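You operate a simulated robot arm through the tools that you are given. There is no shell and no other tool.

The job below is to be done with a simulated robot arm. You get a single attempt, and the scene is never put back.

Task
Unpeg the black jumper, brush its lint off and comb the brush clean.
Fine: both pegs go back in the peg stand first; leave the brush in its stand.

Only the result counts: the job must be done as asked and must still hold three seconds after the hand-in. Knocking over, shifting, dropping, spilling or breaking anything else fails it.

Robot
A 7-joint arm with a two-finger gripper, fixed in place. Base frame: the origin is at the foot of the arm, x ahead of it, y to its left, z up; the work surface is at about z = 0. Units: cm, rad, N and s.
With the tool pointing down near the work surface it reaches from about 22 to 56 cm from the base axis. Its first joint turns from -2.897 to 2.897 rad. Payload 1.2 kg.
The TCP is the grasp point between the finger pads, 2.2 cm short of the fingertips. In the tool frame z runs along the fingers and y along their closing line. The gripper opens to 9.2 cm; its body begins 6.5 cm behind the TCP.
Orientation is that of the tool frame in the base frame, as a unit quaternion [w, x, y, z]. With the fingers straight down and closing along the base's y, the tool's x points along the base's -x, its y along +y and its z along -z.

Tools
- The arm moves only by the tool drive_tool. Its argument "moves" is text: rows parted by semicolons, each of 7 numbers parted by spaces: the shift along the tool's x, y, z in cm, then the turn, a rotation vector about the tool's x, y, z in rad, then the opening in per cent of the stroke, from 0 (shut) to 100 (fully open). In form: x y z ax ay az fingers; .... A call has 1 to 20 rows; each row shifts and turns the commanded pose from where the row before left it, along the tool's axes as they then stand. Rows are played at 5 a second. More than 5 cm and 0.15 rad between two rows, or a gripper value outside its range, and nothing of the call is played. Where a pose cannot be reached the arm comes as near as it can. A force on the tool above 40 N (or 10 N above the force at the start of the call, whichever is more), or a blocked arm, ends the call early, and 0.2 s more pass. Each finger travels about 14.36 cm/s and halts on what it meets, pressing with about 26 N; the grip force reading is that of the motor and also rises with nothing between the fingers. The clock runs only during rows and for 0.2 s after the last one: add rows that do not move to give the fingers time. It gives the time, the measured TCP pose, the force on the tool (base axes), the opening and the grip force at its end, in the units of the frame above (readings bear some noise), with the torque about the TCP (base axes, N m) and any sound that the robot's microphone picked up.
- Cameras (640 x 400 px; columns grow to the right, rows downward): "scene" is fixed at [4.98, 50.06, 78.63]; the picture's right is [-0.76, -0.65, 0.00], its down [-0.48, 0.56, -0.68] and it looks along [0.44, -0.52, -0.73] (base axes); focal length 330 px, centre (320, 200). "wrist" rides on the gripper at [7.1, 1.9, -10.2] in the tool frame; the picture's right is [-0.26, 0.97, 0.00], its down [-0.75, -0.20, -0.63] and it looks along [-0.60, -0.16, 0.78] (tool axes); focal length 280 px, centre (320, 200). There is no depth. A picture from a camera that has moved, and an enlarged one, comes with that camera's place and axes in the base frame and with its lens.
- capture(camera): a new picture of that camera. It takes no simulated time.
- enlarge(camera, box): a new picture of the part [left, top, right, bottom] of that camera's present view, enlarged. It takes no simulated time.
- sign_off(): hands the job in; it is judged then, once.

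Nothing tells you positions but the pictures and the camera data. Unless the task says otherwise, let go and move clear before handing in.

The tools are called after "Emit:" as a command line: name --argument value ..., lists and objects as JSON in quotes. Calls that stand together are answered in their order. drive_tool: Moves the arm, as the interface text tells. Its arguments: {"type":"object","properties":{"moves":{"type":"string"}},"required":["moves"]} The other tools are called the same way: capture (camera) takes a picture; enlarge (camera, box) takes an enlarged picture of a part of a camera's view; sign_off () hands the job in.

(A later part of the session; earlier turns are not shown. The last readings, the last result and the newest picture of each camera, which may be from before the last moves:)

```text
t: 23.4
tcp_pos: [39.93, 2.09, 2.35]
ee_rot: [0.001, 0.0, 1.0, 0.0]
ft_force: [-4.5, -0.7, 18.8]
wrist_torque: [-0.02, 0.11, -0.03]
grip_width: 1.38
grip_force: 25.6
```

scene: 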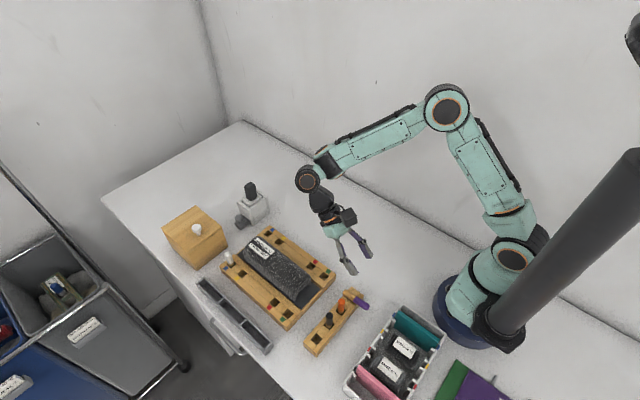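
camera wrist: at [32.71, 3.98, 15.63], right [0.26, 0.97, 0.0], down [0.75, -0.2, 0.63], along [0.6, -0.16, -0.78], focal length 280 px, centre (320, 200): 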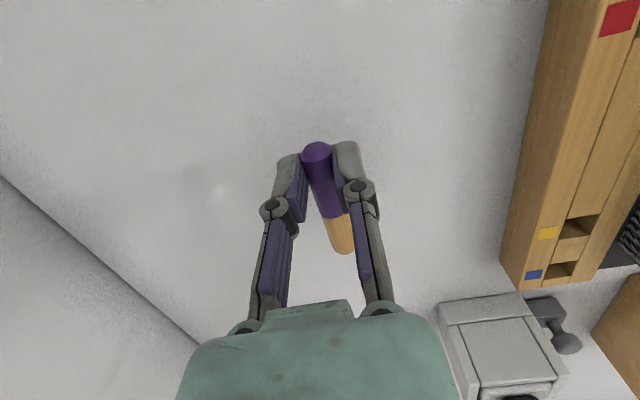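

Contact with the table. I'll back off slightly, open a little, and rise to see how the peg lies.

Emit:
drive_tool --moves "0 0 -0.12 0 0 0 0; 0 0 0 0 0 0 18; 0 0 0 0 0 0 24; 0 0 0 0 0 0 30; 0 0 0 0 0 0 30; 0 0 -1 0 0 0 30; 0 0 -2 0 0 0 30; 0 0 -3 0 0 0 30; 0 0 -3 0 0 0 30; 0 0 0 0 0 0 30"

Emit:
capture --camera "wrist"

Emit:
enlarge --camera "scene" --box '[290, 150, 390, 250]'

```text
t: 25.6
tcp_pos: [40.14, 2.04, 11.33]
ee_rot: [0.0, 0.0, 1.0, 0.0]
ft_force: [0.1, -0.6, 0.5]
wrist_torque: [0.04, -0.01, 0.0]
grip_width: 2.76
grip_force: 0.1
```

```text
taken
camera wrist: at [32.92, 4.05, 21.48], right [0.26, 0.97, 0.0], down [0.75, -0.2, 0.63], along [0.6, -0.16, -0.78], focal length 280 px, centre (320, 200)
```

wrist: 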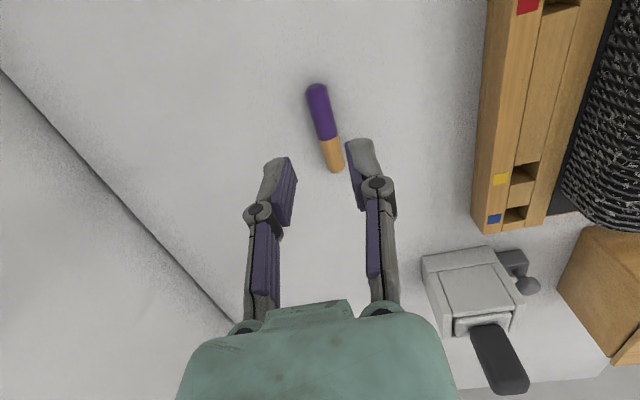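

```text
4.00 times, centred on (340, 200) of scene
camera zoom: at [4.98, 50.06, 78.63], right [-0.76, -0.65, 0.0], down [-0.48, 0.56, -0.68], along [0.44, -0.52, -0.73], focal length 1318 px, centre (240, 200)
```

zoom: 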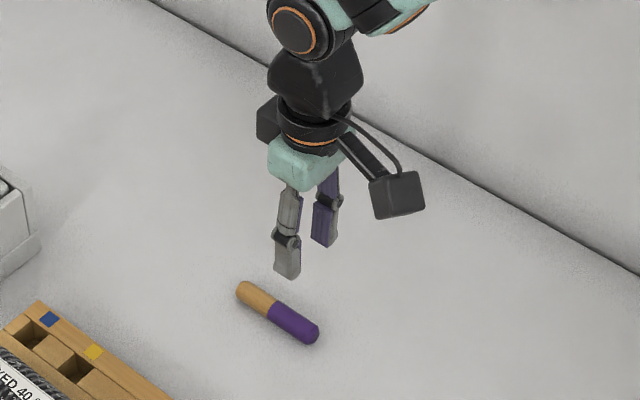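

The peg lies flat from about x=38.9 to 45.3 at y≈2. Now I'll tilt the fingers 43° outward above it, checking reach.

Emit:
drive_tool --moves "-0.4 0 0 0 0 0 30; 0 0 0 0 -0.15 0 30; 0 0 0 0 -0.15 0 30; 0 0 0 0 -0.15 0 30; 0 0 0 0 -0.15 0 30; 0 0 0 0 -0.15 0 30; 0 0 0 0 0 0 30"

Emit:
capture --camera "wrist"

Emit:
capture --camera "scene"

```text
t: 27.2
tcp_pos: [40.39, 2.17, 11.31]
ee_rot: [0.366, 0.0, 0.931, 0.0]
ft_force: [-0.1, -0.3, 0.6]
wrist_torque: [0.0, -0.01, 0.05]
grip_width: 2.75
grip_force: 0.1
```

```text
taken
camera wrist: at [28.13, 4.08, 13.94], right [0.19, 0.96, 0.18], down [0.12, -0.2, 0.97], along [0.97, -0.16, -0.16], focal length 280 px, centre (320, 200)
```

wrist: 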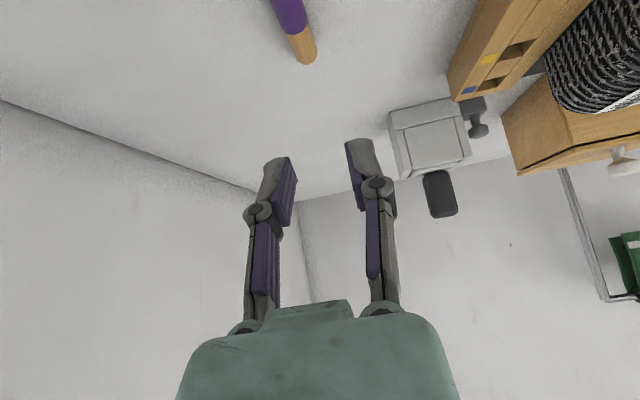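

```text
taken
```

scene: 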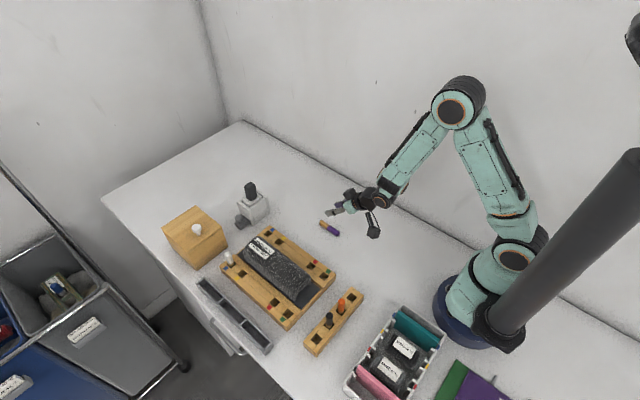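

The outward tilt works. Now I'll descend vertically onto the peg with this tilt, in small steps at the end.

Emit:
drive_tool --moves "1.84 0 1.976 0 0 0 30; 1.84 0 1.976 0 0 0 30; 1.84 0 1.976 0 0 0 30; 0.204 0 0.22 0 0 0 30; 0 0 0 0 0 0 30"

Emit:
capture --camera "wrist"

Emit:
enlarge --camera "scene" --box '[300, 180, 390, 250]'

```text
t: 28.4
tcp_pos: [40.42, 2.04, 2.99]
ee_rot: [0.367, 0.0, 0.93, 0.0]
ft_force: [-0.5, -0.2, -0.8]
wrist_torque: [0.02, 0.03, -0.03]
grip_width: 2.76
grip_force: 0.1
```

```text
taken
camera wrist: at [28.19, 4.02, 5.55], right [0.19, 0.96, 0.18], down [0.13, -0.2, 0.97], along [0.97, -0.16, -0.16], focal length 280 px, centre (320, 200)
```

wrist: 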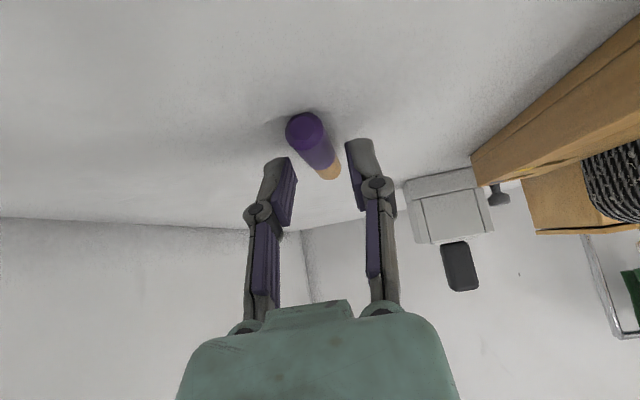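

```text
5.71 times, centred on (345, 215) of scene
camera zoom: at [4.98, 50.06, 78.63], right [-0.76, -0.65, 0.0], down [-0.48, 0.56, -0.68], along [0.44, -0.52, -0.73], focal length 1883 px, centre (177, 114)
```

zoom: 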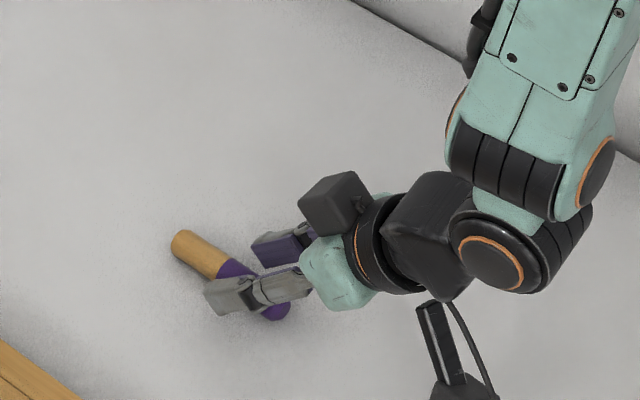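

The peg is between the fingers. A little lower, then close.

Emit:
drive_tool --moves "0.102 0 0.11 0 0 0 30; 0.102 0 0.11 0 0 0 30; 0.07 0 0.073 0 0 0 30; 0 0 0 0 0 0 30"

```text
t: 29.4
tcp_pos: [40.41, 2.12, 2.53]
ee_rot: [0.367, 0.0, 0.93, 0.0]
ft_force: [-0.4, -0.4, 0.0]
wrist_torque: [-0.02, 0.01, -0.04]
grip_width: 2.77
grip_force: 0.1
```

Emit:
drive_tool --moves "0.07 0 0.073 0 0 0 30; 0.034 0 0.037 0 0 0 30; 0 0 0 0 0 0 18; 0 0 0 0 0 0 0; 0 0 0 0 0 0 0; 0 0 0 0 0 0 0"

Emit:
capture --camera "wrist"

Emit:
enlarge --camera "scene" --box '[300, 180, 390, 250]'

```text
t: 30.8
tcp_pos: [40.37, 1.99, 2.36]
ee_rot: [0.367, 0.0, 0.93, 0.0]
ft_force: [0.3, 0.8, 0.5]
wrist_torque: [0.0, 0.04, -0.02]
grip_width: 1.39
grip_force: 26.1
```

```text
taken
camera wrist: at [28.18, 4.05, 4.99], right [0.19, 0.96, 0.18], down [0.13, -0.2, 0.97], along [0.97, -0.16, -0.16], focal length 280 px, centre (320, 200)
```

wrist: 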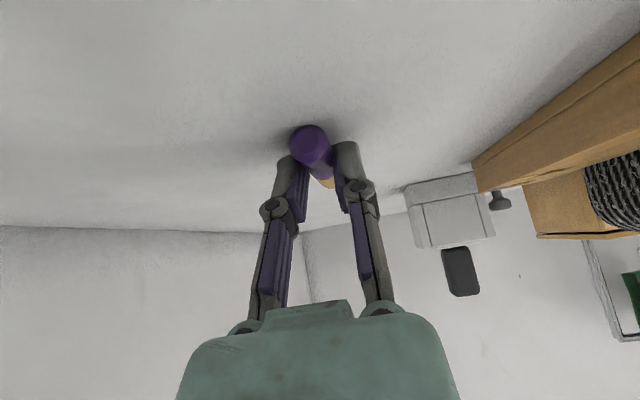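

```text
5.71 times, centred on (345, 215) of scene
camera zoom: at [4.98, 50.06, 78.63], right [-0.76, -0.65, 0.0], down [-0.48, 0.56, -0.68], along [0.44, -0.52, -0.73], focal length 1883 px, centre (177, 114)
```

zoom: 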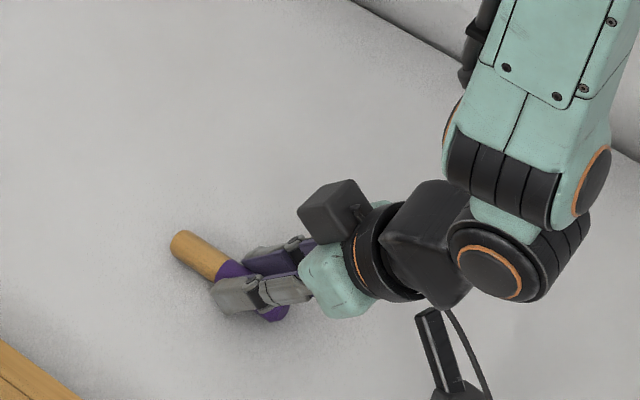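

Gripped. Lifting, then rotating the tool back to vertical to check the hold.

Emit:
drive_tool --moves "-0.34 0 -0.366 0 0 0 0; -1.02 0 -1.1 0 0 0 0; -1.84 0 -1.976 0 0 0 0; -1.84 0 -1.976 0 0 0 0; -1.84 0 -1.976 0 0 0 0; -1.84 0 -1.976 0 0 0 0; 0 0 0 0 0.15 0 0; 0 0 0 0 0.15 0 0; 0 0 0 0 0.15 0 0; 0 0 0 0 0.15 0 0; 0 0 0 0 0.15 0 0; 0 0 0 0 0 0 0"

Emit:
capture --camera "wrist"

Emit:
enlarge --camera "scene" --box '[300, 130, 420, 250]'

```text
t: 33.4
tcp_pos: [40.4, 2.07, 15.21]
ee_rot: [0.0, 0.0, 1.0, 0.0]
ft_force: [0.2, -0.2, 0.7]
wrist_torque: [0.03, 0.01, -0.05]
grip_width: 1.41
grip_force: 25.6
```

```text
taken
camera wrist: at [33.17, 3.98, 25.4], right [0.26, 0.96, 0.0], down [0.75, -0.2, 0.62], along [0.6, -0.16, -0.78], focal length 280 px, centre (320, 200)
```

wrist: 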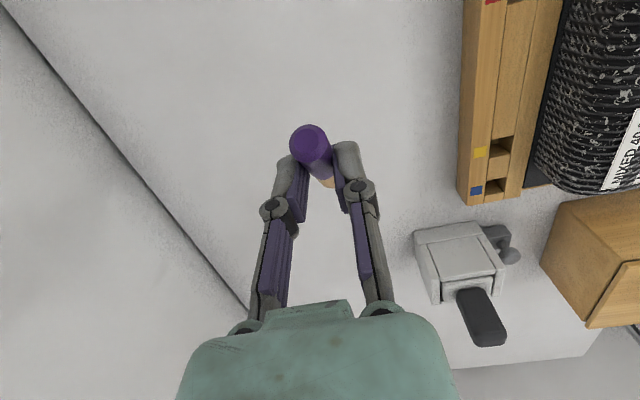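

```text
3.33 times, centred on (360, 190) of scene
camera zoom: at [4.98, 50.06, 78.63], right [-0.76, -0.65, 0.0], down [-0.48, 0.56, -0.68], along [0.44, -0.52, -0.73], focal length 1098 px, centre (187, 233)
```

zoom: 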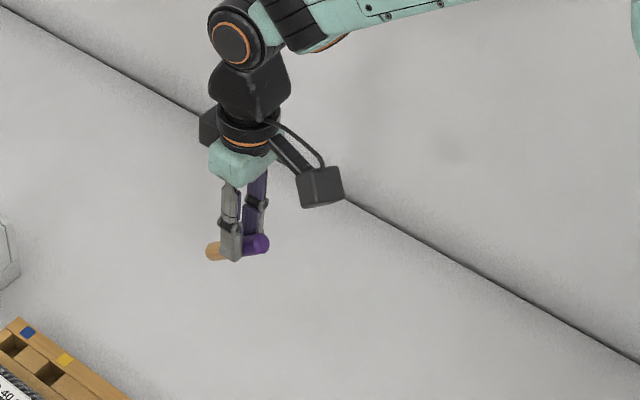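

The peg hangs at 43°, held securely. I'll move next to the stand and tilt inward so the peg becomes vertical.

Emit:
drive_tool --moves "3.08 2.88 0 0 0 0 0; 3.08 2.88 0 0 0 0 0; 3.08 2.88 0 0 0 0 0; 3.08 2.88 0 0 0 0 0; 3.08 2.88 0 0 0 0 0; 0 0 0 0 0.15 0 0; 0 0 0 0 0.15 0 0; 0 0 0 0 0.15 0 0; 0 0 0 0 0.15 0 0; 0 0 0 0 0.15 0 0; 0 0 0 0 0.07 0 0; 0 0 0 0 0 0 0"

Emit:
capture --camera "wrist"

Emit:
enlarge --camera "scene" --box '[280, 220, 400, 340]'

```text
t: 36.0
tcp_pos: [24.86, 16.42, 15.23]
ee_rot: [-0.399, 0.0, 0.917, 0.0]
ft_force: [0.8, 1.3, -0.4]
wrist_torque: [0.03, 0.02, -0.03]
grip_width: 1.38
grip_force: 26.1
```

```text
taken
camera wrist: at [27.39, 18.43, 27.33], right [0.18, 0.97, -0.19], down [0.97, -0.2, -0.12], along [-0.16, -0.16, -0.97], focal length 280 px, centre (320, 200)
```

wrist: 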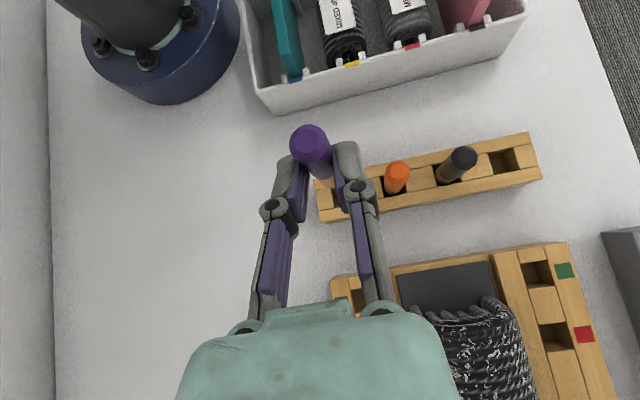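

```text
3.33 times, centred on (340, 280) of scene
camera zoom: at [4.98, 50.06, 78.63], right [-0.76, -0.65, 0.0], down [-0.48, 0.56, -0.68], along [0.44, -0.52, -0.73], focal length 1098 px, centre (253, -67)
```

zoom: 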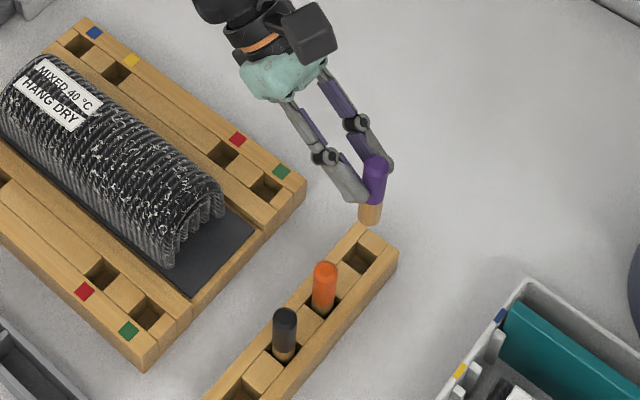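

The peg now hangs vertically, with its axis near (23.2, 16.45). I'll lower it to just above the hole and check the tip from the scene camera.

Emit:
drive_tool --moves "-1.46 0 1.364 0 0 0 0; -1.46 0 1.364 0 0 0 0; -1.1 0 1.023 0 0 0 0; 0 0 0 0 0 0 0"

Emit:
enlarge --camera "wrist" --box '[250, 90, 450, 240]'

Emit:
enlarge --camera "scene" --box '[310, 255, 370, 315]'

```text
t: 37.0
tcp_pos: [24.93, 16.55, 9.83]
ee_rot: [-0.398, -0.001, 0.917, 0.0]
ft_force: [-0.9, -0.1, -0.5]
wrist_torque: [0.03, 0.02, 0.01]
grip_width: 1.4
grip_force: 25.1
```

```text
2.67 times, centred on (350, 165) of wrist
camera zoom: at [27.44, 18.43, 21.87], right [0.18, 0.97, -0.19], down [0.97, -0.2, -0.12], along [-0.16, -0.16, -0.97], focal length 748 px, centre (240, 293)
```

zoom: 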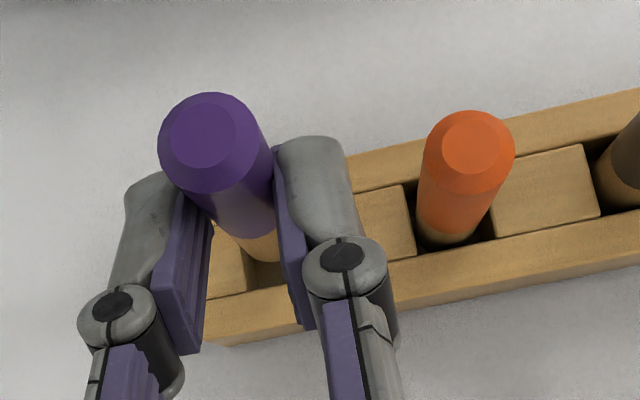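

```text
6.67 times, centred on (340, 285) of scene
camera zoom: at [4.98, 50.06, 78.63], right [-0.76, -0.65, 0.0], down [-0.48, 0.56, -0.68], along [0.44, -0.52, -0.73], focal length 2196 px, centre (187, -367)
```

zoom: 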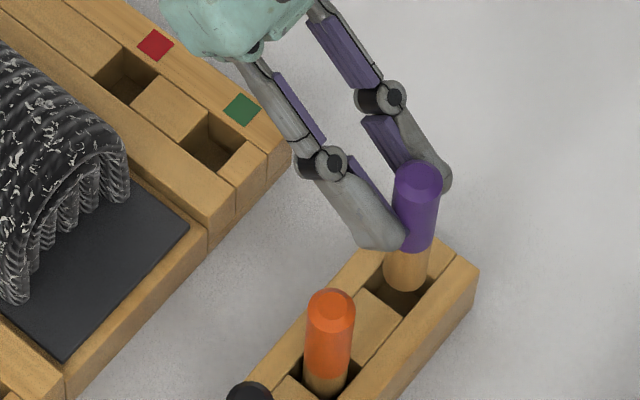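

The peg is just above the hole, but it looks slightly off (hole is a bit toward +x). I'll zoom in further before lowering.

Emit:
enlarge --camera "scene" --box '[325, 270, 365, 300]'

Emit:
enlarge --camera "wrist" --box '[290, 120, 370, 220]'

```text
13.33 times, centred on (345, 285) of scene
camera zoom: at [4.98, 50.06, 78.63], right [-0.76, -0.65, 0.0], down [-0.48, 0.56, -0.68], along [0.44, -0.52, -0.73], focal length 4393 px, centre (-13, -933)
```

zoom: 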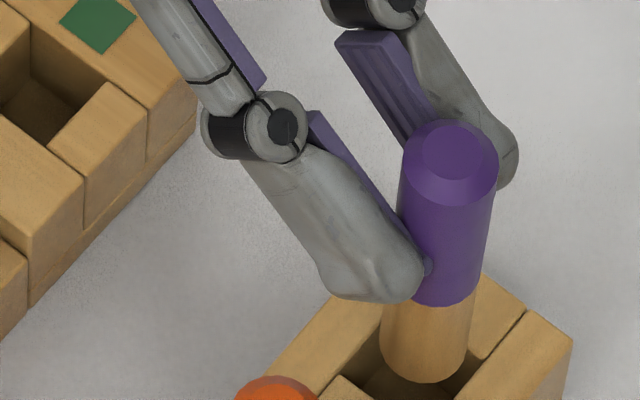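

```text
4.00 times, centred on (330, 170) of wrist
camera zoom: at [27.44, 18.43, 21.87], right [0.18, 0.97, -0.19], down [0.97, -0.2, -0.12], along [-0.16, -0.16, -0.97], focal length 1122 px, centre (280, 320)
```

zoom: 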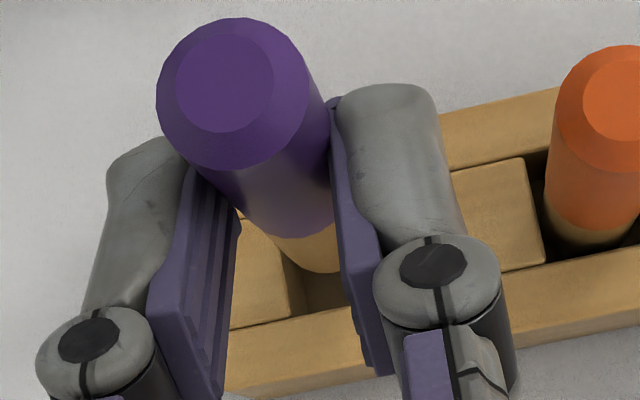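

Both views agree the hole centre is about 0.24 cm further in x and 0.22 cm further in y. Correcting and lowering a short way, watching the force.

Emit:
drive_tool --moves "-0.164 0.22 -0.175 0 0 0 0; -0.22 0 0.205 0 0 0 0; -0.22 0 0.205 0 0 0 0; 0 0 0 0 0 0 0"

Emit:
enlarge --camera "scene" --box '[325, 270, 365, 300]'

Emit:
enlarge --camera "wrist" --box '[290, 120, 370, 220]'

```text
t: 38.0
tcp_pos: [25.19, 16.74, 9.29]
ee_rot: [-0.398, 0.0, 0.917, 0.0]
ft_force: [0.5, 0.3, -0.3]
wrist_torque: [-0.01, -0.01, -0.01]
grip_width: 1.41
grip_force: 26.0
```

```text
13.33 times, centred on (345, 285) of scene
camera zoom: at [4.98, 50.06, 78.63], right [-0.76, -0.65, 0.0], down [-0.48, 0.56, -0.68], along [0.44, -0.52, -0.73], focal length 4393 px, centre (-13, -933)
```

zoom: 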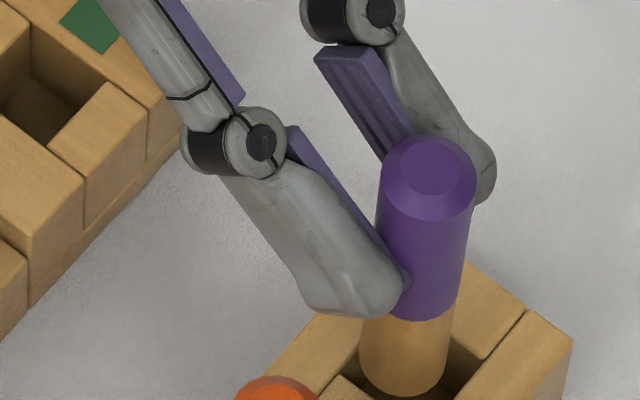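

```text
4.00 times, centred on (330, 170) of wrist
camera zoom: at [27.69, 18.67, 21.37], right [0.18, 0.97, -0.19], down [0.97, -0.2, -0.12], along [-0.16, -0.16, -0.97], focal length 1122 px, centre (280, 320)
```

zoom: 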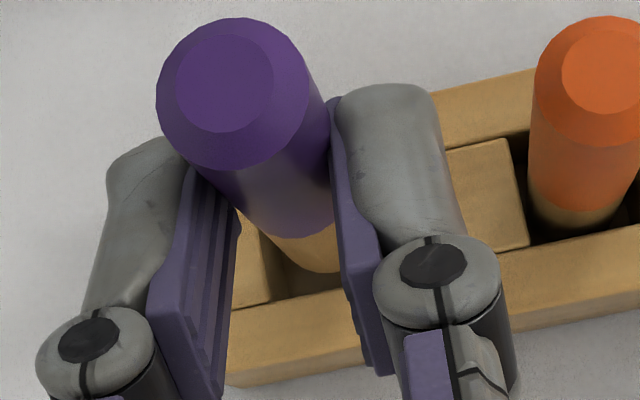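

The tip now looks centred in the hole. Lowering further in small steps.

Emit:
drive_tool --moves "-0.22 0 0.205 0 0 0 0; -0.22 0 0.205 0 0 0 0; 0 0 0 0 0 0 0"

Emit:
enlarge --camera "scene" --box '[325, 270, 365, 300]'

Emit:
enlarge --camera "wrist" --box '[290, 120, 370, 220]'

```text
t: 38.8
tcp_pos: [25.24, 16.68, 8.75]
ee_rot: [-0.398, -0.002, 0.917, 0.0]
ft_force: [-0.1, -2.2, 19.0]
wrist_torque: [0.01, 0.34, 0.07]
grip_width: 1.39
grip_force: 26.0
```

```text
13.33 times, centred on (345, 285) of scene
camera zoom: at [4.98, 50.06, 78.63], right [-0.76, -0.65, 0.0], down [-0.48, 0.56, -0.68], along [0.44, -0.52, -0.73], focal length 4393 px, centre (-13, -933)
```

zoom: 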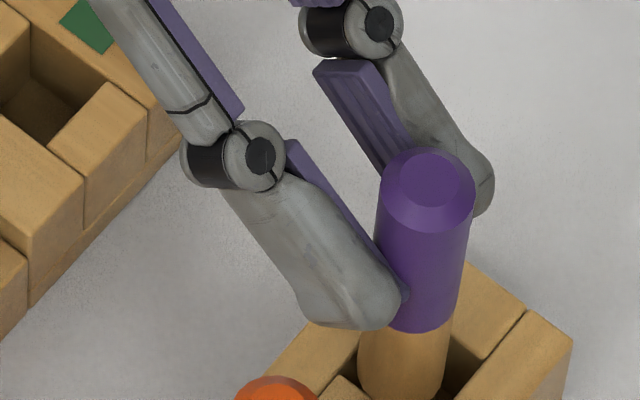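

```text
4.00 times, centred on (330, 170) of wrist
camera zoom: at [27.72, 18.62, 20.83], right [0.18, 0.97, -0.19], down [0.97, -0.2, -0.12], along [-0.16, -0.16, -0.97], focal length 1122 px, centre (280, 320)
```

zoom: 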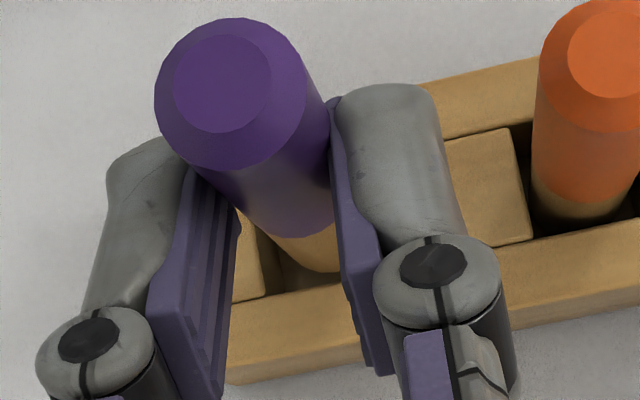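

Contact at 19 N; the torque indicates the peg's +y edge is catching the hole's +y rim. I'll back up, shift −0.2 cm in y and retry.

Emit:
drive_tool --moves "0.366 0 -0.341 0 0 0 0; 0 -0.2 0 0 0 0 0; -0.22 0 0.205 0 0 0 0; -0.22 0 0.205 0 0 0 0; 0 0 0 0 0 0 0"

```text
t: 40.0
tcp_pos: [25.3, 16.5, 8.39]
ee_rot: [-0.398, 0.0, 0.917, 0.0]
ft_force: [-0.4, 0.3, -0.4]
wrist_torque: [0.01, -0.02, 0.03]
grip_width: 1.41
grip_force: 26.3
```

No contact now and lower than before, so the tip is entering. Continuing down.

Emit:
drive_tool --moves "-0.22 0 0.205 0 0 0 0; -0.22 0 0.205 0 0 0 0; 0 0 0 0 0 0 0"

Emit:
enlarge --camera "scene" --box '[325, 270, 365, 300]'

```text
t: 40.8
tcp_pos: [25.06, 16.44, 7.84]
ee_rot: [-0.398, -0.002, 0.918, -0.001]
ft_force: [0.7, -0.9, -0.1]
wrist_torque: [-0.01, 0.02, 0.04]
grip_width: 1.39
grip_force: 25.9
```

```text
13.33 times, centred on (345, 285) of scene
camera zoom: at [4.98, 50.06, 78.63], right [-0.76, -0.65, 0.0], down [-0.48, 0.56, -0.68], along [0.44, -0.52, -0.73], focal length 4393 px, centre (-13, -933)
```

zoom: 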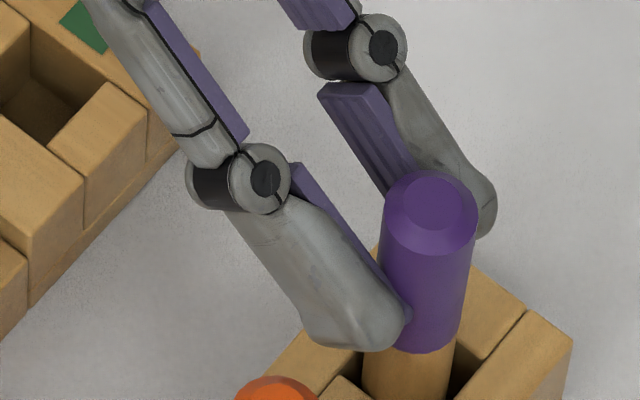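

Still free. Continuing down to the floor.

Emit:
drive_tool --moves "-0.22 0 0.205 0 0 0 0; -0.22 0 0.205 0 0 0 0; 0 0 0 0 0 0 0"

```text
t: 41.6
tcp_pos: [25.3, 16.49, 7.35]
ee_rot: [-0.398, 0.0, 0.917, 0.0]
ft_force: [0.8, 0.0, -0.6]
wrist_torque: [-0.01, -0.02, -0.03]
grip_width: 1.37
grip_force: 25.9
```

Emit:
drive_tool --moves "-0.22 0 0.205 0 0 0 0; -0.11 0 0.102 0 0 0 0; 0 0 0 0 0 0 0"

Emit:
enlarge --camera "scene" --box '[315, 260, 375, 310]'

Emit:
enlarge --camera "wrist" --box '[250, 100, 410, 220]'

```text
t: 42.4
tcp_pos: [25.08, 16.52, 6.81]
ee_rot: [-0.398, 0.0, 0.917, 0.0]
ft_force: [-0.5, 0.1, -0.2]
wrist_torque: [0.0, -0.01, -0.02]
grip_width: 1.39
grip_force: 26.4
```

```text
8.00 times, centred on (345, 285) of scene
camera zoom: at [4.98, 50.06, 78.63], right [-0.76, -0.65, 0.0], down [-0.48, 0.56, -0.68], along [0.44, -0.52, -0.73], focal length 2636 px, centre (120, -480)
```

zoom: 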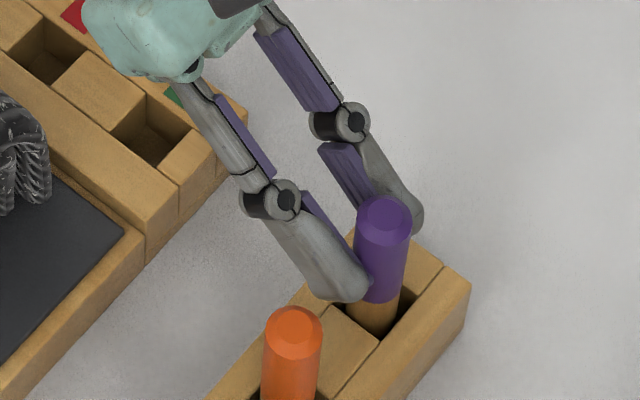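

```text
3.33 times, centred on (330, 160) of wrist
camera zoom: at [27.69, 18.42, 19.01], right [0.18, 0.97, -0.19], down [0.97, -0.2, -0.12], along [-0.16, -0.16, -0.97], focal length 935 px, centre (287, 333)
```

zoom: 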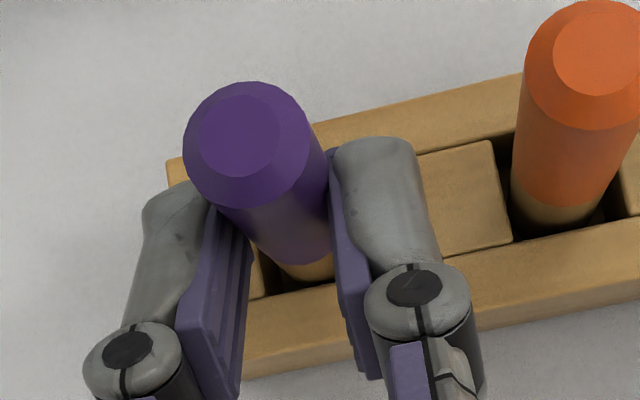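

The peg is clearly inside the hole. A bit further to the floor, then release.

Emit:
drive_tool --moves "-0.15 0 0.136 0 0 0 0; -0.15 0 0.136 0 0 0 0; 0 0 0 0 0 0 0"

```text
t: 43.2
tcp_pos: [25.16, 16.55, 6.54]
ee_rot: [-0.398, -0.001, 0.917, 0.001]
ft_force: [-0.7, 0.5, 17.5]
wrist_torque: [0.0, 0.29, 0.04]
grip_width: 1.39
grip_force: 26.6
```

The peg is on the hole's floor. Releasing and backing away along the finger direction.

Emit:
drive_tool --moves "0.09 0 -0.085 0 0 0 0; 0 0 0 0 0 0 18; 0 0 0 0 0 0 24; 0 0 0 0 0 0 28; 0 0 0 0 0 0 28; 0 0 -1 0 0 0 28; 0 0 -2 0 0 0 28; 0 0 -3 0 0 0 28; 0 0 -4 0 0 0 28; 0 0 0 0 0 0 28"

Emit:
capture --camera "wrist"

Emit:
enlarge --camera "scene" --box '[295, 250, 385, 340]'

```text
t: 45.4
tcp_pos: [32.69, 16.36, 13.43]
ee_rot: [-0.398, 0.0, 0.917, 0.0]
ft_force: [0.9, 0.9, 0.3]
wrist_torque: [0.0, 0.0, -0.01]
grip_width: 2.57
grip_force: 0.0
```

```text
taken
camera wrist: at [35.13, 18.26, 25.56], right [0.18, 0.97, -0.19], down [0.97, -0.2, -0.12], along [-0.16, -0.16, -0.97], focal length 280 px, centre (320, 200)
```

wrist: 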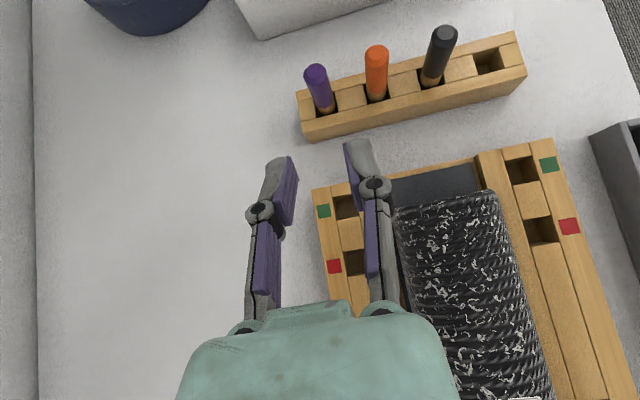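

```text
4.44 times, centred on (340, 295) of scene
camera zoom: at [4.98, 50.06, 78.63], right [-0.76, -0.65, 0.0], down [-0.48, 0.56, -0.68], along [0.44, -0.52, -0.73], focal length 1464 px, centre (231, -222)
```

zoom: 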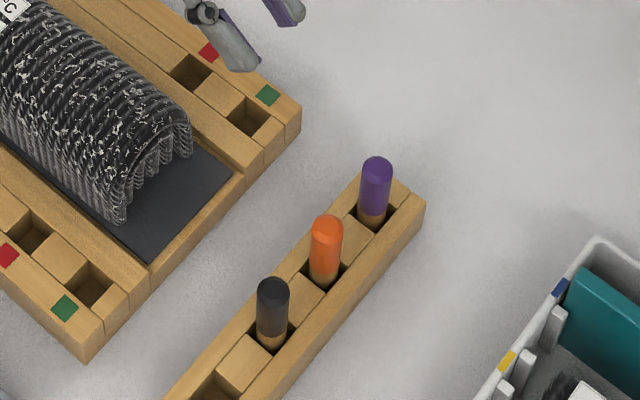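

The purple peg stands properly in the peg stand. Next is the white peg near (54, 29.8), which needs an outward tilt to reach, so I'll rotate and move near it with about 0.5 rad tilt.

Emit:
drive_tool --moves "0 0 0 0 -0.1467 0 30; 0 0 0 0 -0.1467 0 30; 0 0 0 0 -0.1467 0 30; 0 0 0 0 -0.1467 0 30; 0 0 0 0 -0.1467 0 30; 0 0 0 0 -0.1467 0 30; 0 0 0 0 -0.1467 0 30; 0 0 0 0 -0.1467 0 30; 0 0 0 0 -0.1467 0 30; 0 0 0 0 0 0 30; -3.5 2.66 0.86 0 0 0 30; -3.5 2.66 0.86 0 0 0 30; -3.5 2.66 0.86 0 0 0 30; -3.5 2.66 0.86 0 0 0 30; -3.5 2.66 0.86 0 0 0 30; 0 0 0 0 0 0 30"

Emit:
capture --camera "wrist"

Emit:
capture --camera "scene"

```text
t: 48.8
tcp_pos: [49.71, 29.92, 18.04]
ee_rot: [0.248, -0.002, 0.969, 0.001]
ft_force: [0.7, 0.3, -0.4]
wrist_torque: [-0.01, 0.0, 0.03]
grip_width: 2.76
grip_force: 0.0
```

```text
taken
camera wrist: at [38.63, 31.87, 23.42], right [0.23, 0.97, 0.13], down [0.36, -0.2, 0.91], along [0.9, -0.16, -0.39], focal length 280 px, centre (320, 200)
```

wrist: 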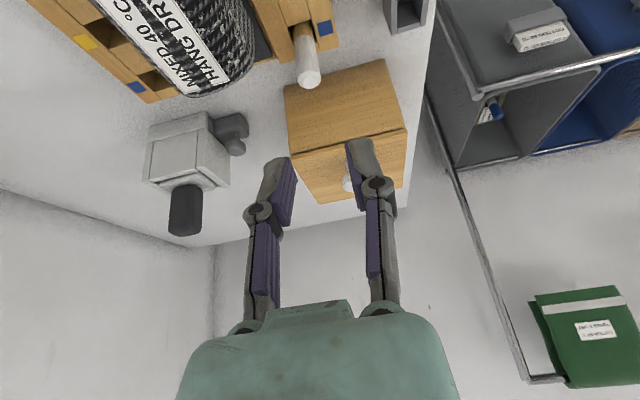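

```text
taken
```

scene: 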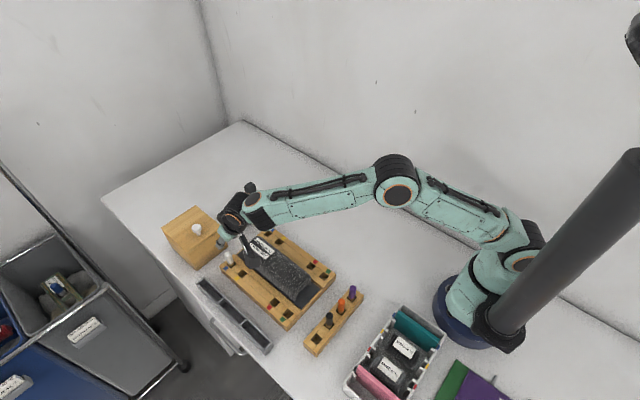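

The white peg appears at about (52.8, 29.7). I'll zoom in to verify it and its surroundings.

Emit:
enlarge --camera "wrist" --box '[240, 0, 420, 120]'

Emit:
enlarge --camera "scene" --box '[190, 190, 290, 290]'

Emit:
enlarge --camera "wrist" --box '[130, 90, 270, 250]'

```text
3.33 times, centred on (330, 60) of wrist
camera zoom: at [38.63, 31.87, 23.42], right [0.23, 0.97, 0.13], down [0.36, -0.2, 0.91], along [0.9, -0.16, -0.39], focal length 935 px, centre (287, 667)
```

zoom: 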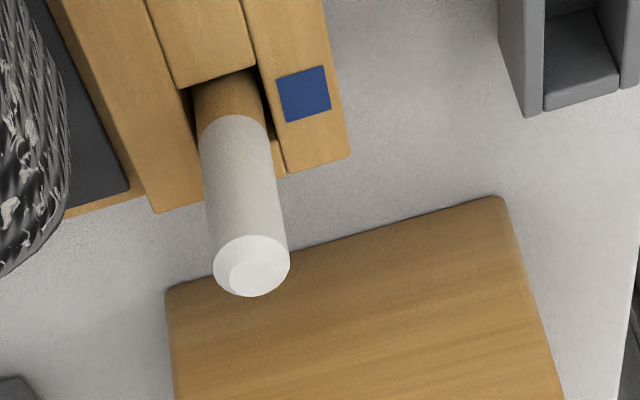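

```text
4.00 times, centred on (240, 240) of scene
camera zoom: at [4.98, 50.06, 78.63], right [-0.76, -0.65, 0.0], down [-0.48, 0.56, -0.68], along [0.44, -0.52, -0.73], focal length 1318 px, centre (640, 40)
```

zoom: 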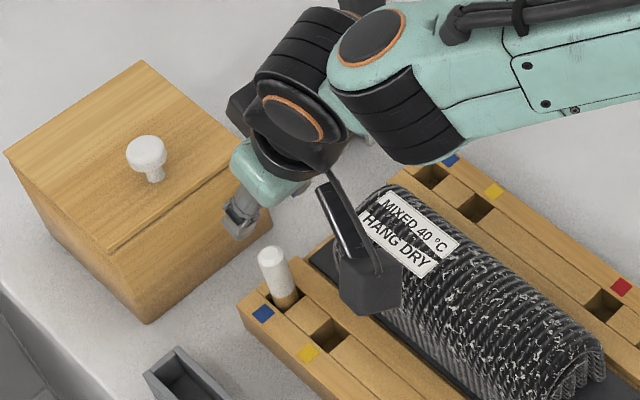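

```text
2.50 times, centred on (200, 170) of wrist
camera zoom: at [38.63, 31.87, 23.42], right [0.23, 0.97, 0.13], down [0.36, -0.2, 0.91], along [0.9, -0.16, -0.39], focal length 701 px, centre (620, 275)
```

zoom: 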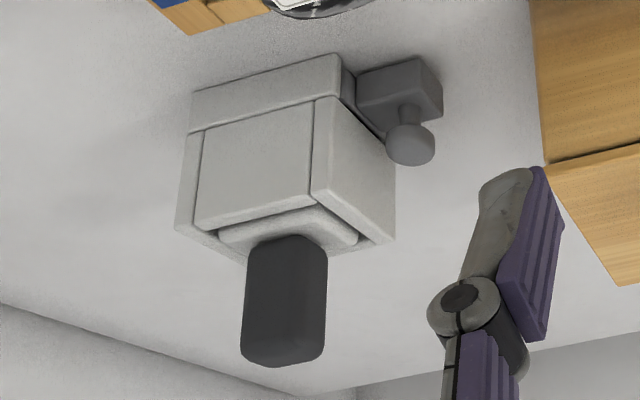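

The peg is about 3.3 cm ahead and 0.2 cm right of the TCP. I'll move over it, then go most of the way down and check.

Emit:
drive_tool --moves "-1.45 -0.1 0.79 0 0 0 30; -1.45 -0.1 0.79 0 0 0 30; 1.29 0 2.37 0 0 0 30; 1.29 0 2.37 0 0 0 30; 0 0 0 0 0 0 30"

Emit:
capture --camera "wrist"

Emit:
enlarge --camera "scene" --box '[190, 190, 290, 290]'

```text
t: 50.0
tcp_pos: [53.28, 29.64, 12.72]
ee_rot: [0.249, 0.0, 0.969, 0.0]
ft_force: [0.4, -0.7, 0.3]
wrist_torque: [0.0, -0.03, 0.01]
grip_width: 2.75
grip_force: 0.1
```

```text
taken
camera wrist: at [41.97, 31.62, 18.09], right [0.23, 0.96, 0.13], down [0.36, -0.21, 0.91], along [0.9, -0.16, -0.39], focal length 280 px, centre (320, 200)
```

wrist: 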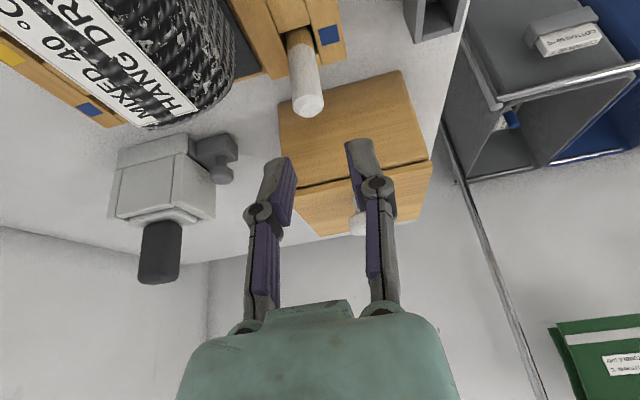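

```text
4.00 times, centred on (240, 240) of scene
camera zoom: at [4.98, 50.06, 78.63], right [-0.76, -0.65, 0.0], down [-0.48, 0.56, -0.68], along [0.44, -0.52, -0.73], focal length 1318 px, centre (640, 40)
```

zoom: 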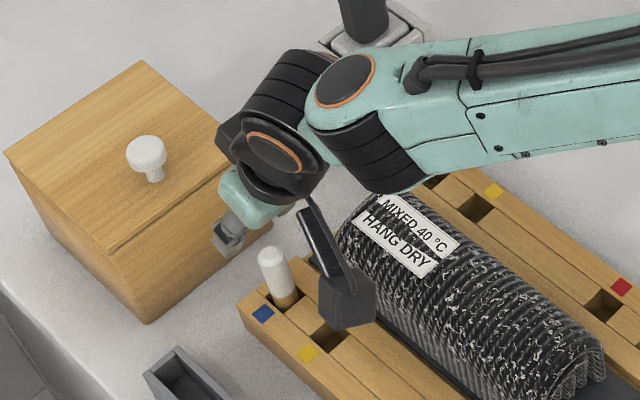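

Peg axis is near x≈52.8 (slight lean). I'll shift back 0.4 cm and descend to grasp height.

Emit:
drive_tool --moves "0.351 0.08 -0.192 0 0 0 30; 0.959 0 1.755 0 0 0 30; 0.959 0 1.755 0 0 0 30; 0.959 0 1.755 0 0 0 30; 0 0 0 0 0 0 30"

Emit:
capture --camera "wrist"

Emit:
enlarge --camera "scene" --box '[190, 190, 290, 290]'

```text
t: 51.2
tcp_pos: [52.88, 29.74, 6.35]
ee_rot: [0.249, -0.001, 0.969, 0.001]
ft_force: [-0.1, 0.0, 0.3]
wrist_torque: [0.02, 0.0, -0.01]
grip_width: 2.74
grip_force: 0.0
```

```text
taken
camera wrist: at [41.73, 31.72, 11.98], right [0.23, 0.96, 0.13], down [0.36, -0.2, 0.91], along [0.9, -0.16, -0.39], focal length 280 px, centre (320, 200)
```

wrist: 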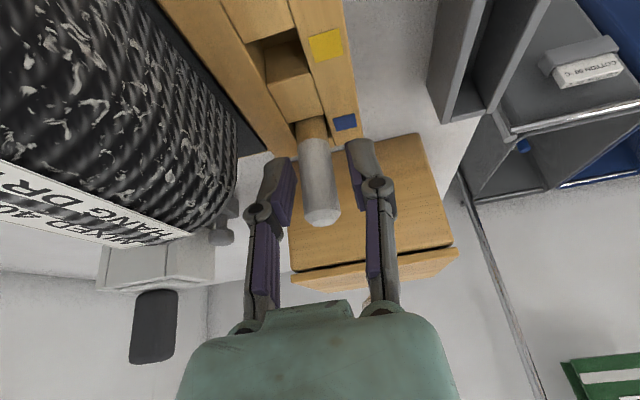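

```text
4.00 times, centred on (240, 240) of scene
camera zoom: at [4.98, 50.06, 78.63], right [-0.76, -0.65, 0.0], down [-0.48, 0.56, -0.68], along [0.44, -0.52, -0.73], focal length 1318 px, centre (640, 40)
```

zoom: 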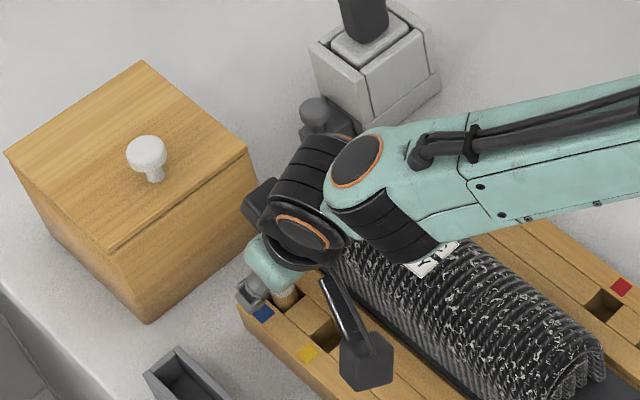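

The peg is centred between the fingers. Closing, then lifting straight up.

Emit:
drive_tool --moves "0 0 0 0 0 0 18; 0 0 0 0 0 0 0; 0 0 0 0 0 0 0; 0 0 0 0 0 0 0; -0.24 0 -0.44 0 0 0 0; -0.48 0 -0.88 0 0 0 0; -0.72 0 -1.32 0 0 0 0; -0.96 0 -1.755 0 0 0 0; -1.44 0 -2.63 0 0 0 0; -1.44 0 -2.63 0 0 0 0; 0 0 0 0 0 0 0"

Emit:
capture --camera "wrist"

Emit:
enlarge --camera "scene" --box '[190, 170, 310, 290]'

```text
t: 53.6
tcp_pos: [52.85, 29.54, 17.72]
ee_rot: [0.248, 0.0, 0.969, 0.0]
ft_force: [0.0, -0.9, -0.4]
wrist_torque: [0.02, 0.01, 0.03]
grip_width: 1.33
grip_force: 25.9
```

```text
taken
camera wrist: at [41.69, 31.49, 23.31], right [0.23, 0.97, 0.13], down [0.36, -0.2, 0.91], along [0.9, -0.16, -0.39], focal length 280 px, centre (320, 200)
```

wrist: 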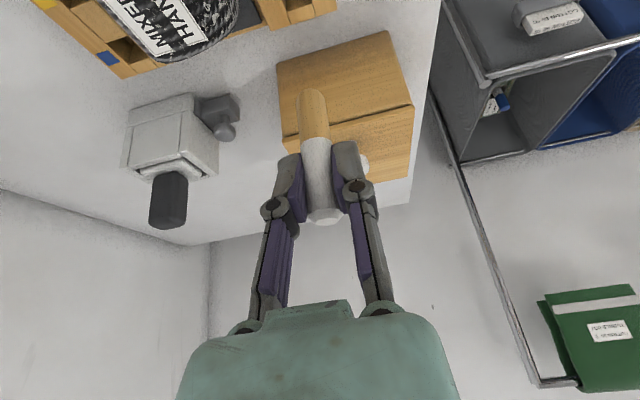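

```text
3.33 times, centred on (250, 230) of scene
camera zoom: at [4.98, 50.06, 78.63], right [-0.76, -0.65, 0.0], down [-0.48, 0.56, -0.68], along [0.44, -0.52, -0.73], focal length 1098 px, centre (553, 100)
```

zoom: 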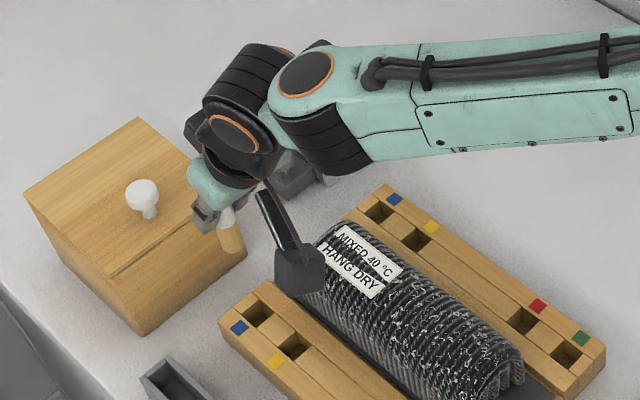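

The white peg is out and vertical in the grip. I'll carry it back along −x above the free +y hole of the peg stand, keeping the tilt.

Emit:
drive_tool --moves "3.68 0 -2.01 0 0 0 0; 3.68 0 -2.01 0 0 0 0; 3.68 0 -2.01 0 0 0 0; 3.68 0 -2.01 0 0 0 0; 3.68 0 -2.01 0 0 0 0; 3.68 0 -2.01 0 0 0 0; 3.0 0 -1.64 0 0 0 0; 0 0 0 0 0 0 0"

Emit:
capture --camera "wrist"

Emit:
enlarge --camera "scene" --box '[260, 220, 400, 360]'

```text
t: 55.4
tcp_pos: [24.28, 29.59, 17.77]
ee_rot: [0.249, 0.0, 0.969, 0.0]
ft_force: [-0.5, 0.4, 0.7]
wrist_torque: [0.03, -0.02, 0.0]
grip_width: 1.4
grip_force: 25.6
```

```text
taken
camera wrist: at [13.02, 31.47, 23.3], right [0.23, 0.96, 0.13], down [0.36, -0.21, 0.91], along [0.9, -0.16, -0.39], focal length 280 px, centre (320, 200)
```

wrist: 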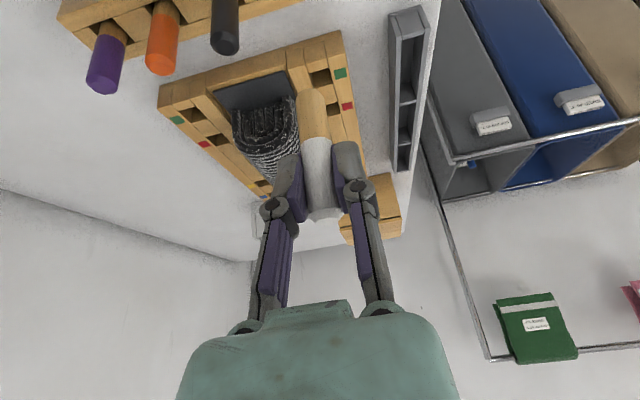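

```text
2.86 times, centred on (330, 290) of scene
camera zoom: at [4.98, 50.06, 78.63], right [-0.76, -0.65, 0.0], down [-0.48, 0.56, -0.68], along [0.44, -0.52, -0.73], focal length 941 px, centre (291, -57)
```

zoom: 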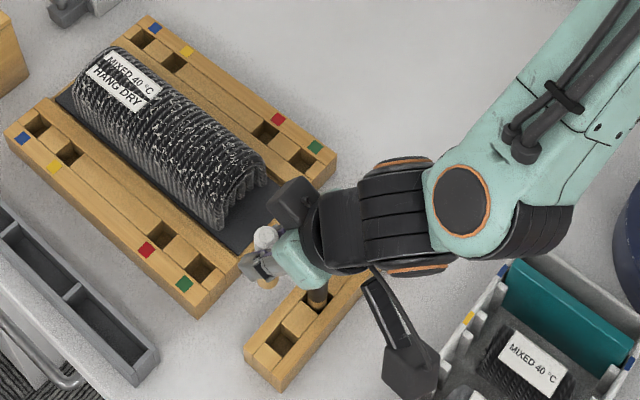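

Reached. I'll zoom the scene camera on the hole and the peg to measure the offset.

Emit:
enlarge --camera "scene" --box '[310, 285, 350, 315]'

Emit:
enlarge --camera "scene" --box '[300, 275, 340, 305]'

Emit:
enlarge --camera "scene" --box '[305, 310, 345, 340]'

```text
13.33 times, centred on (330, 300) of scene
camera zoom: at [4.98, 50.06, 78.63], right [-0.76, -0.65, 0.0], down [-0.48, 0.56, -0.68], along [0.44, -0.52, -0.73], focal length 4393 px, centre (187, -1133)
```

zoom: 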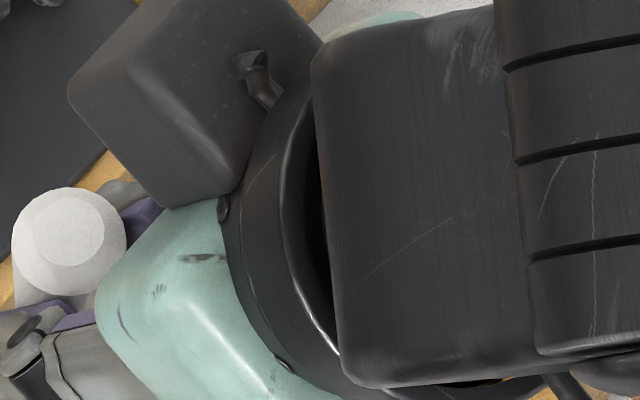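

```text
13.33 times, centred on (320, 290) of scene
camera zoom: at [4.98, 50.06, 78.63], right [-0.76, -0.65, 0.0], down [-0.48, 0.56, -0.68], along [0.44, -0.52, -0.73], focal length 4393 px, centre (320, -1000)
```

zoom: 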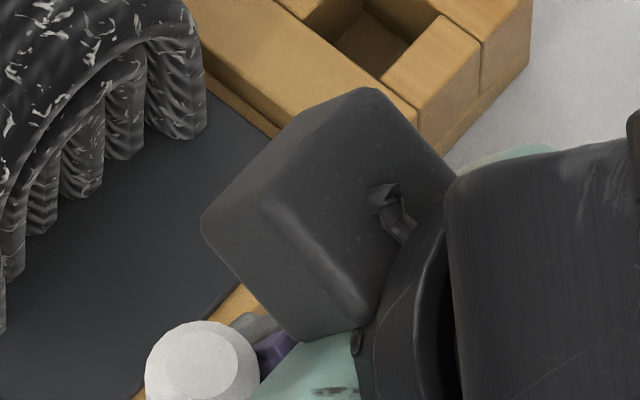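

```text
13.33 times, centred on (325, 325) of scene
camera zoom: at [4.98, 50.06, 78.63], right [-0.76, -0.65, 0.0], down [-0.48, 0.56, -0.68], along [0.44, -0.52, -0.73], focal length 4393 px, centre (253, -1467)
```

zoom: 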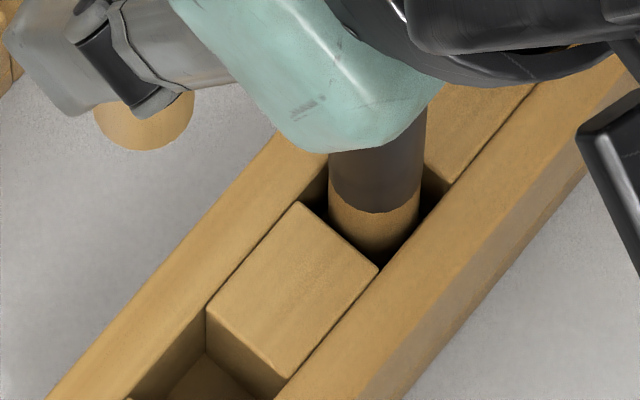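

The peg hangs vertically about 0.4 cm ahead of the TCP; the hole centre is at about (23.43, 29.54). Shifting back 1.17 cm, −0.12 cm in y, and lowering to just above the hole.

Emit:
drive_tool --moves "1.027 -0.12 -0.561 0 0 0 0; 1.438 0 2.633 0 0 0 0; 1.438 0 2.633 0 0 0 0; 1.279 0 2.34 0 0 0 0; 0 0 0 0 0 0 0"

Emit:
enlarge --camera "scene" --box '[300, 305, 340, 345]'

Emit:
capture --camera "wrist"

Emit:
capture --camera "scene"

```text
t: 56.6
tcp_pos: [23.03, 29.46, 9.08]
ee_rot: [0.249, 0.0, 0.968, 0.0]
ft_force: [0.1, -0.5, -0.2]
wrist_torque: [0.01, -0.01, 0.01]
grip_width: 1.37
grip_force: 25.6
```

```text
10.00 times, centred on (320, 325) of scene
camera zoom: at [4.98, 50.06, 78.63], right [-0.76, -0.65, 0.0], down [-0.48, 0.56, -0.68], along [0.44, -0.52, -0.73], focal length 3295 px, centre (320, -1050)
```

zoom: 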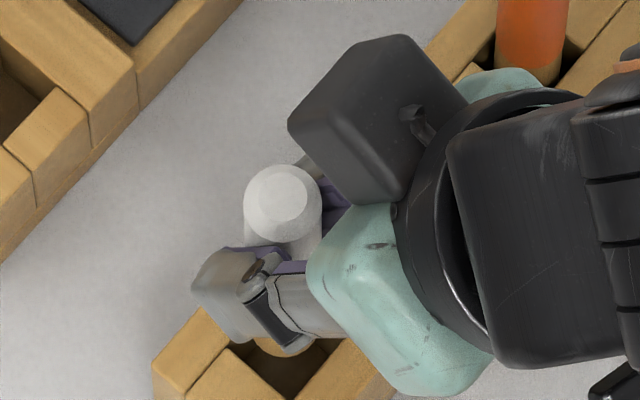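

```text
taken
camera wrist: at [11.87, 31.42, 14.49], right [0.23, 0.96, 0.13], down [0.36, -0.21, 0.91], along [0.9, -0.16, -0.39], focal length 280 px, centre (320, 200)
```

wrist: 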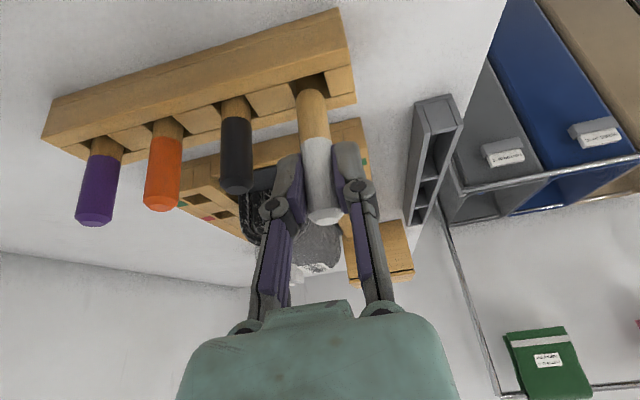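

```text
taken
```

scene: 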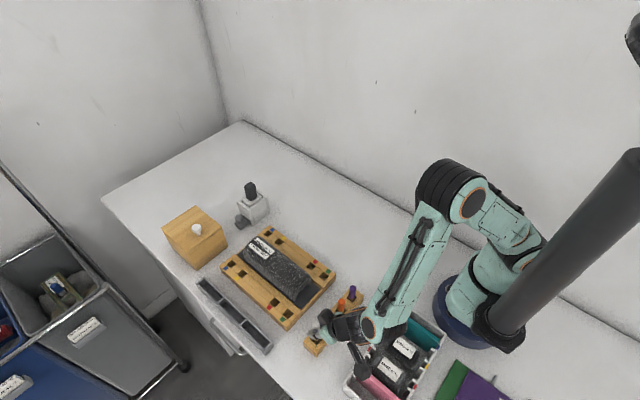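

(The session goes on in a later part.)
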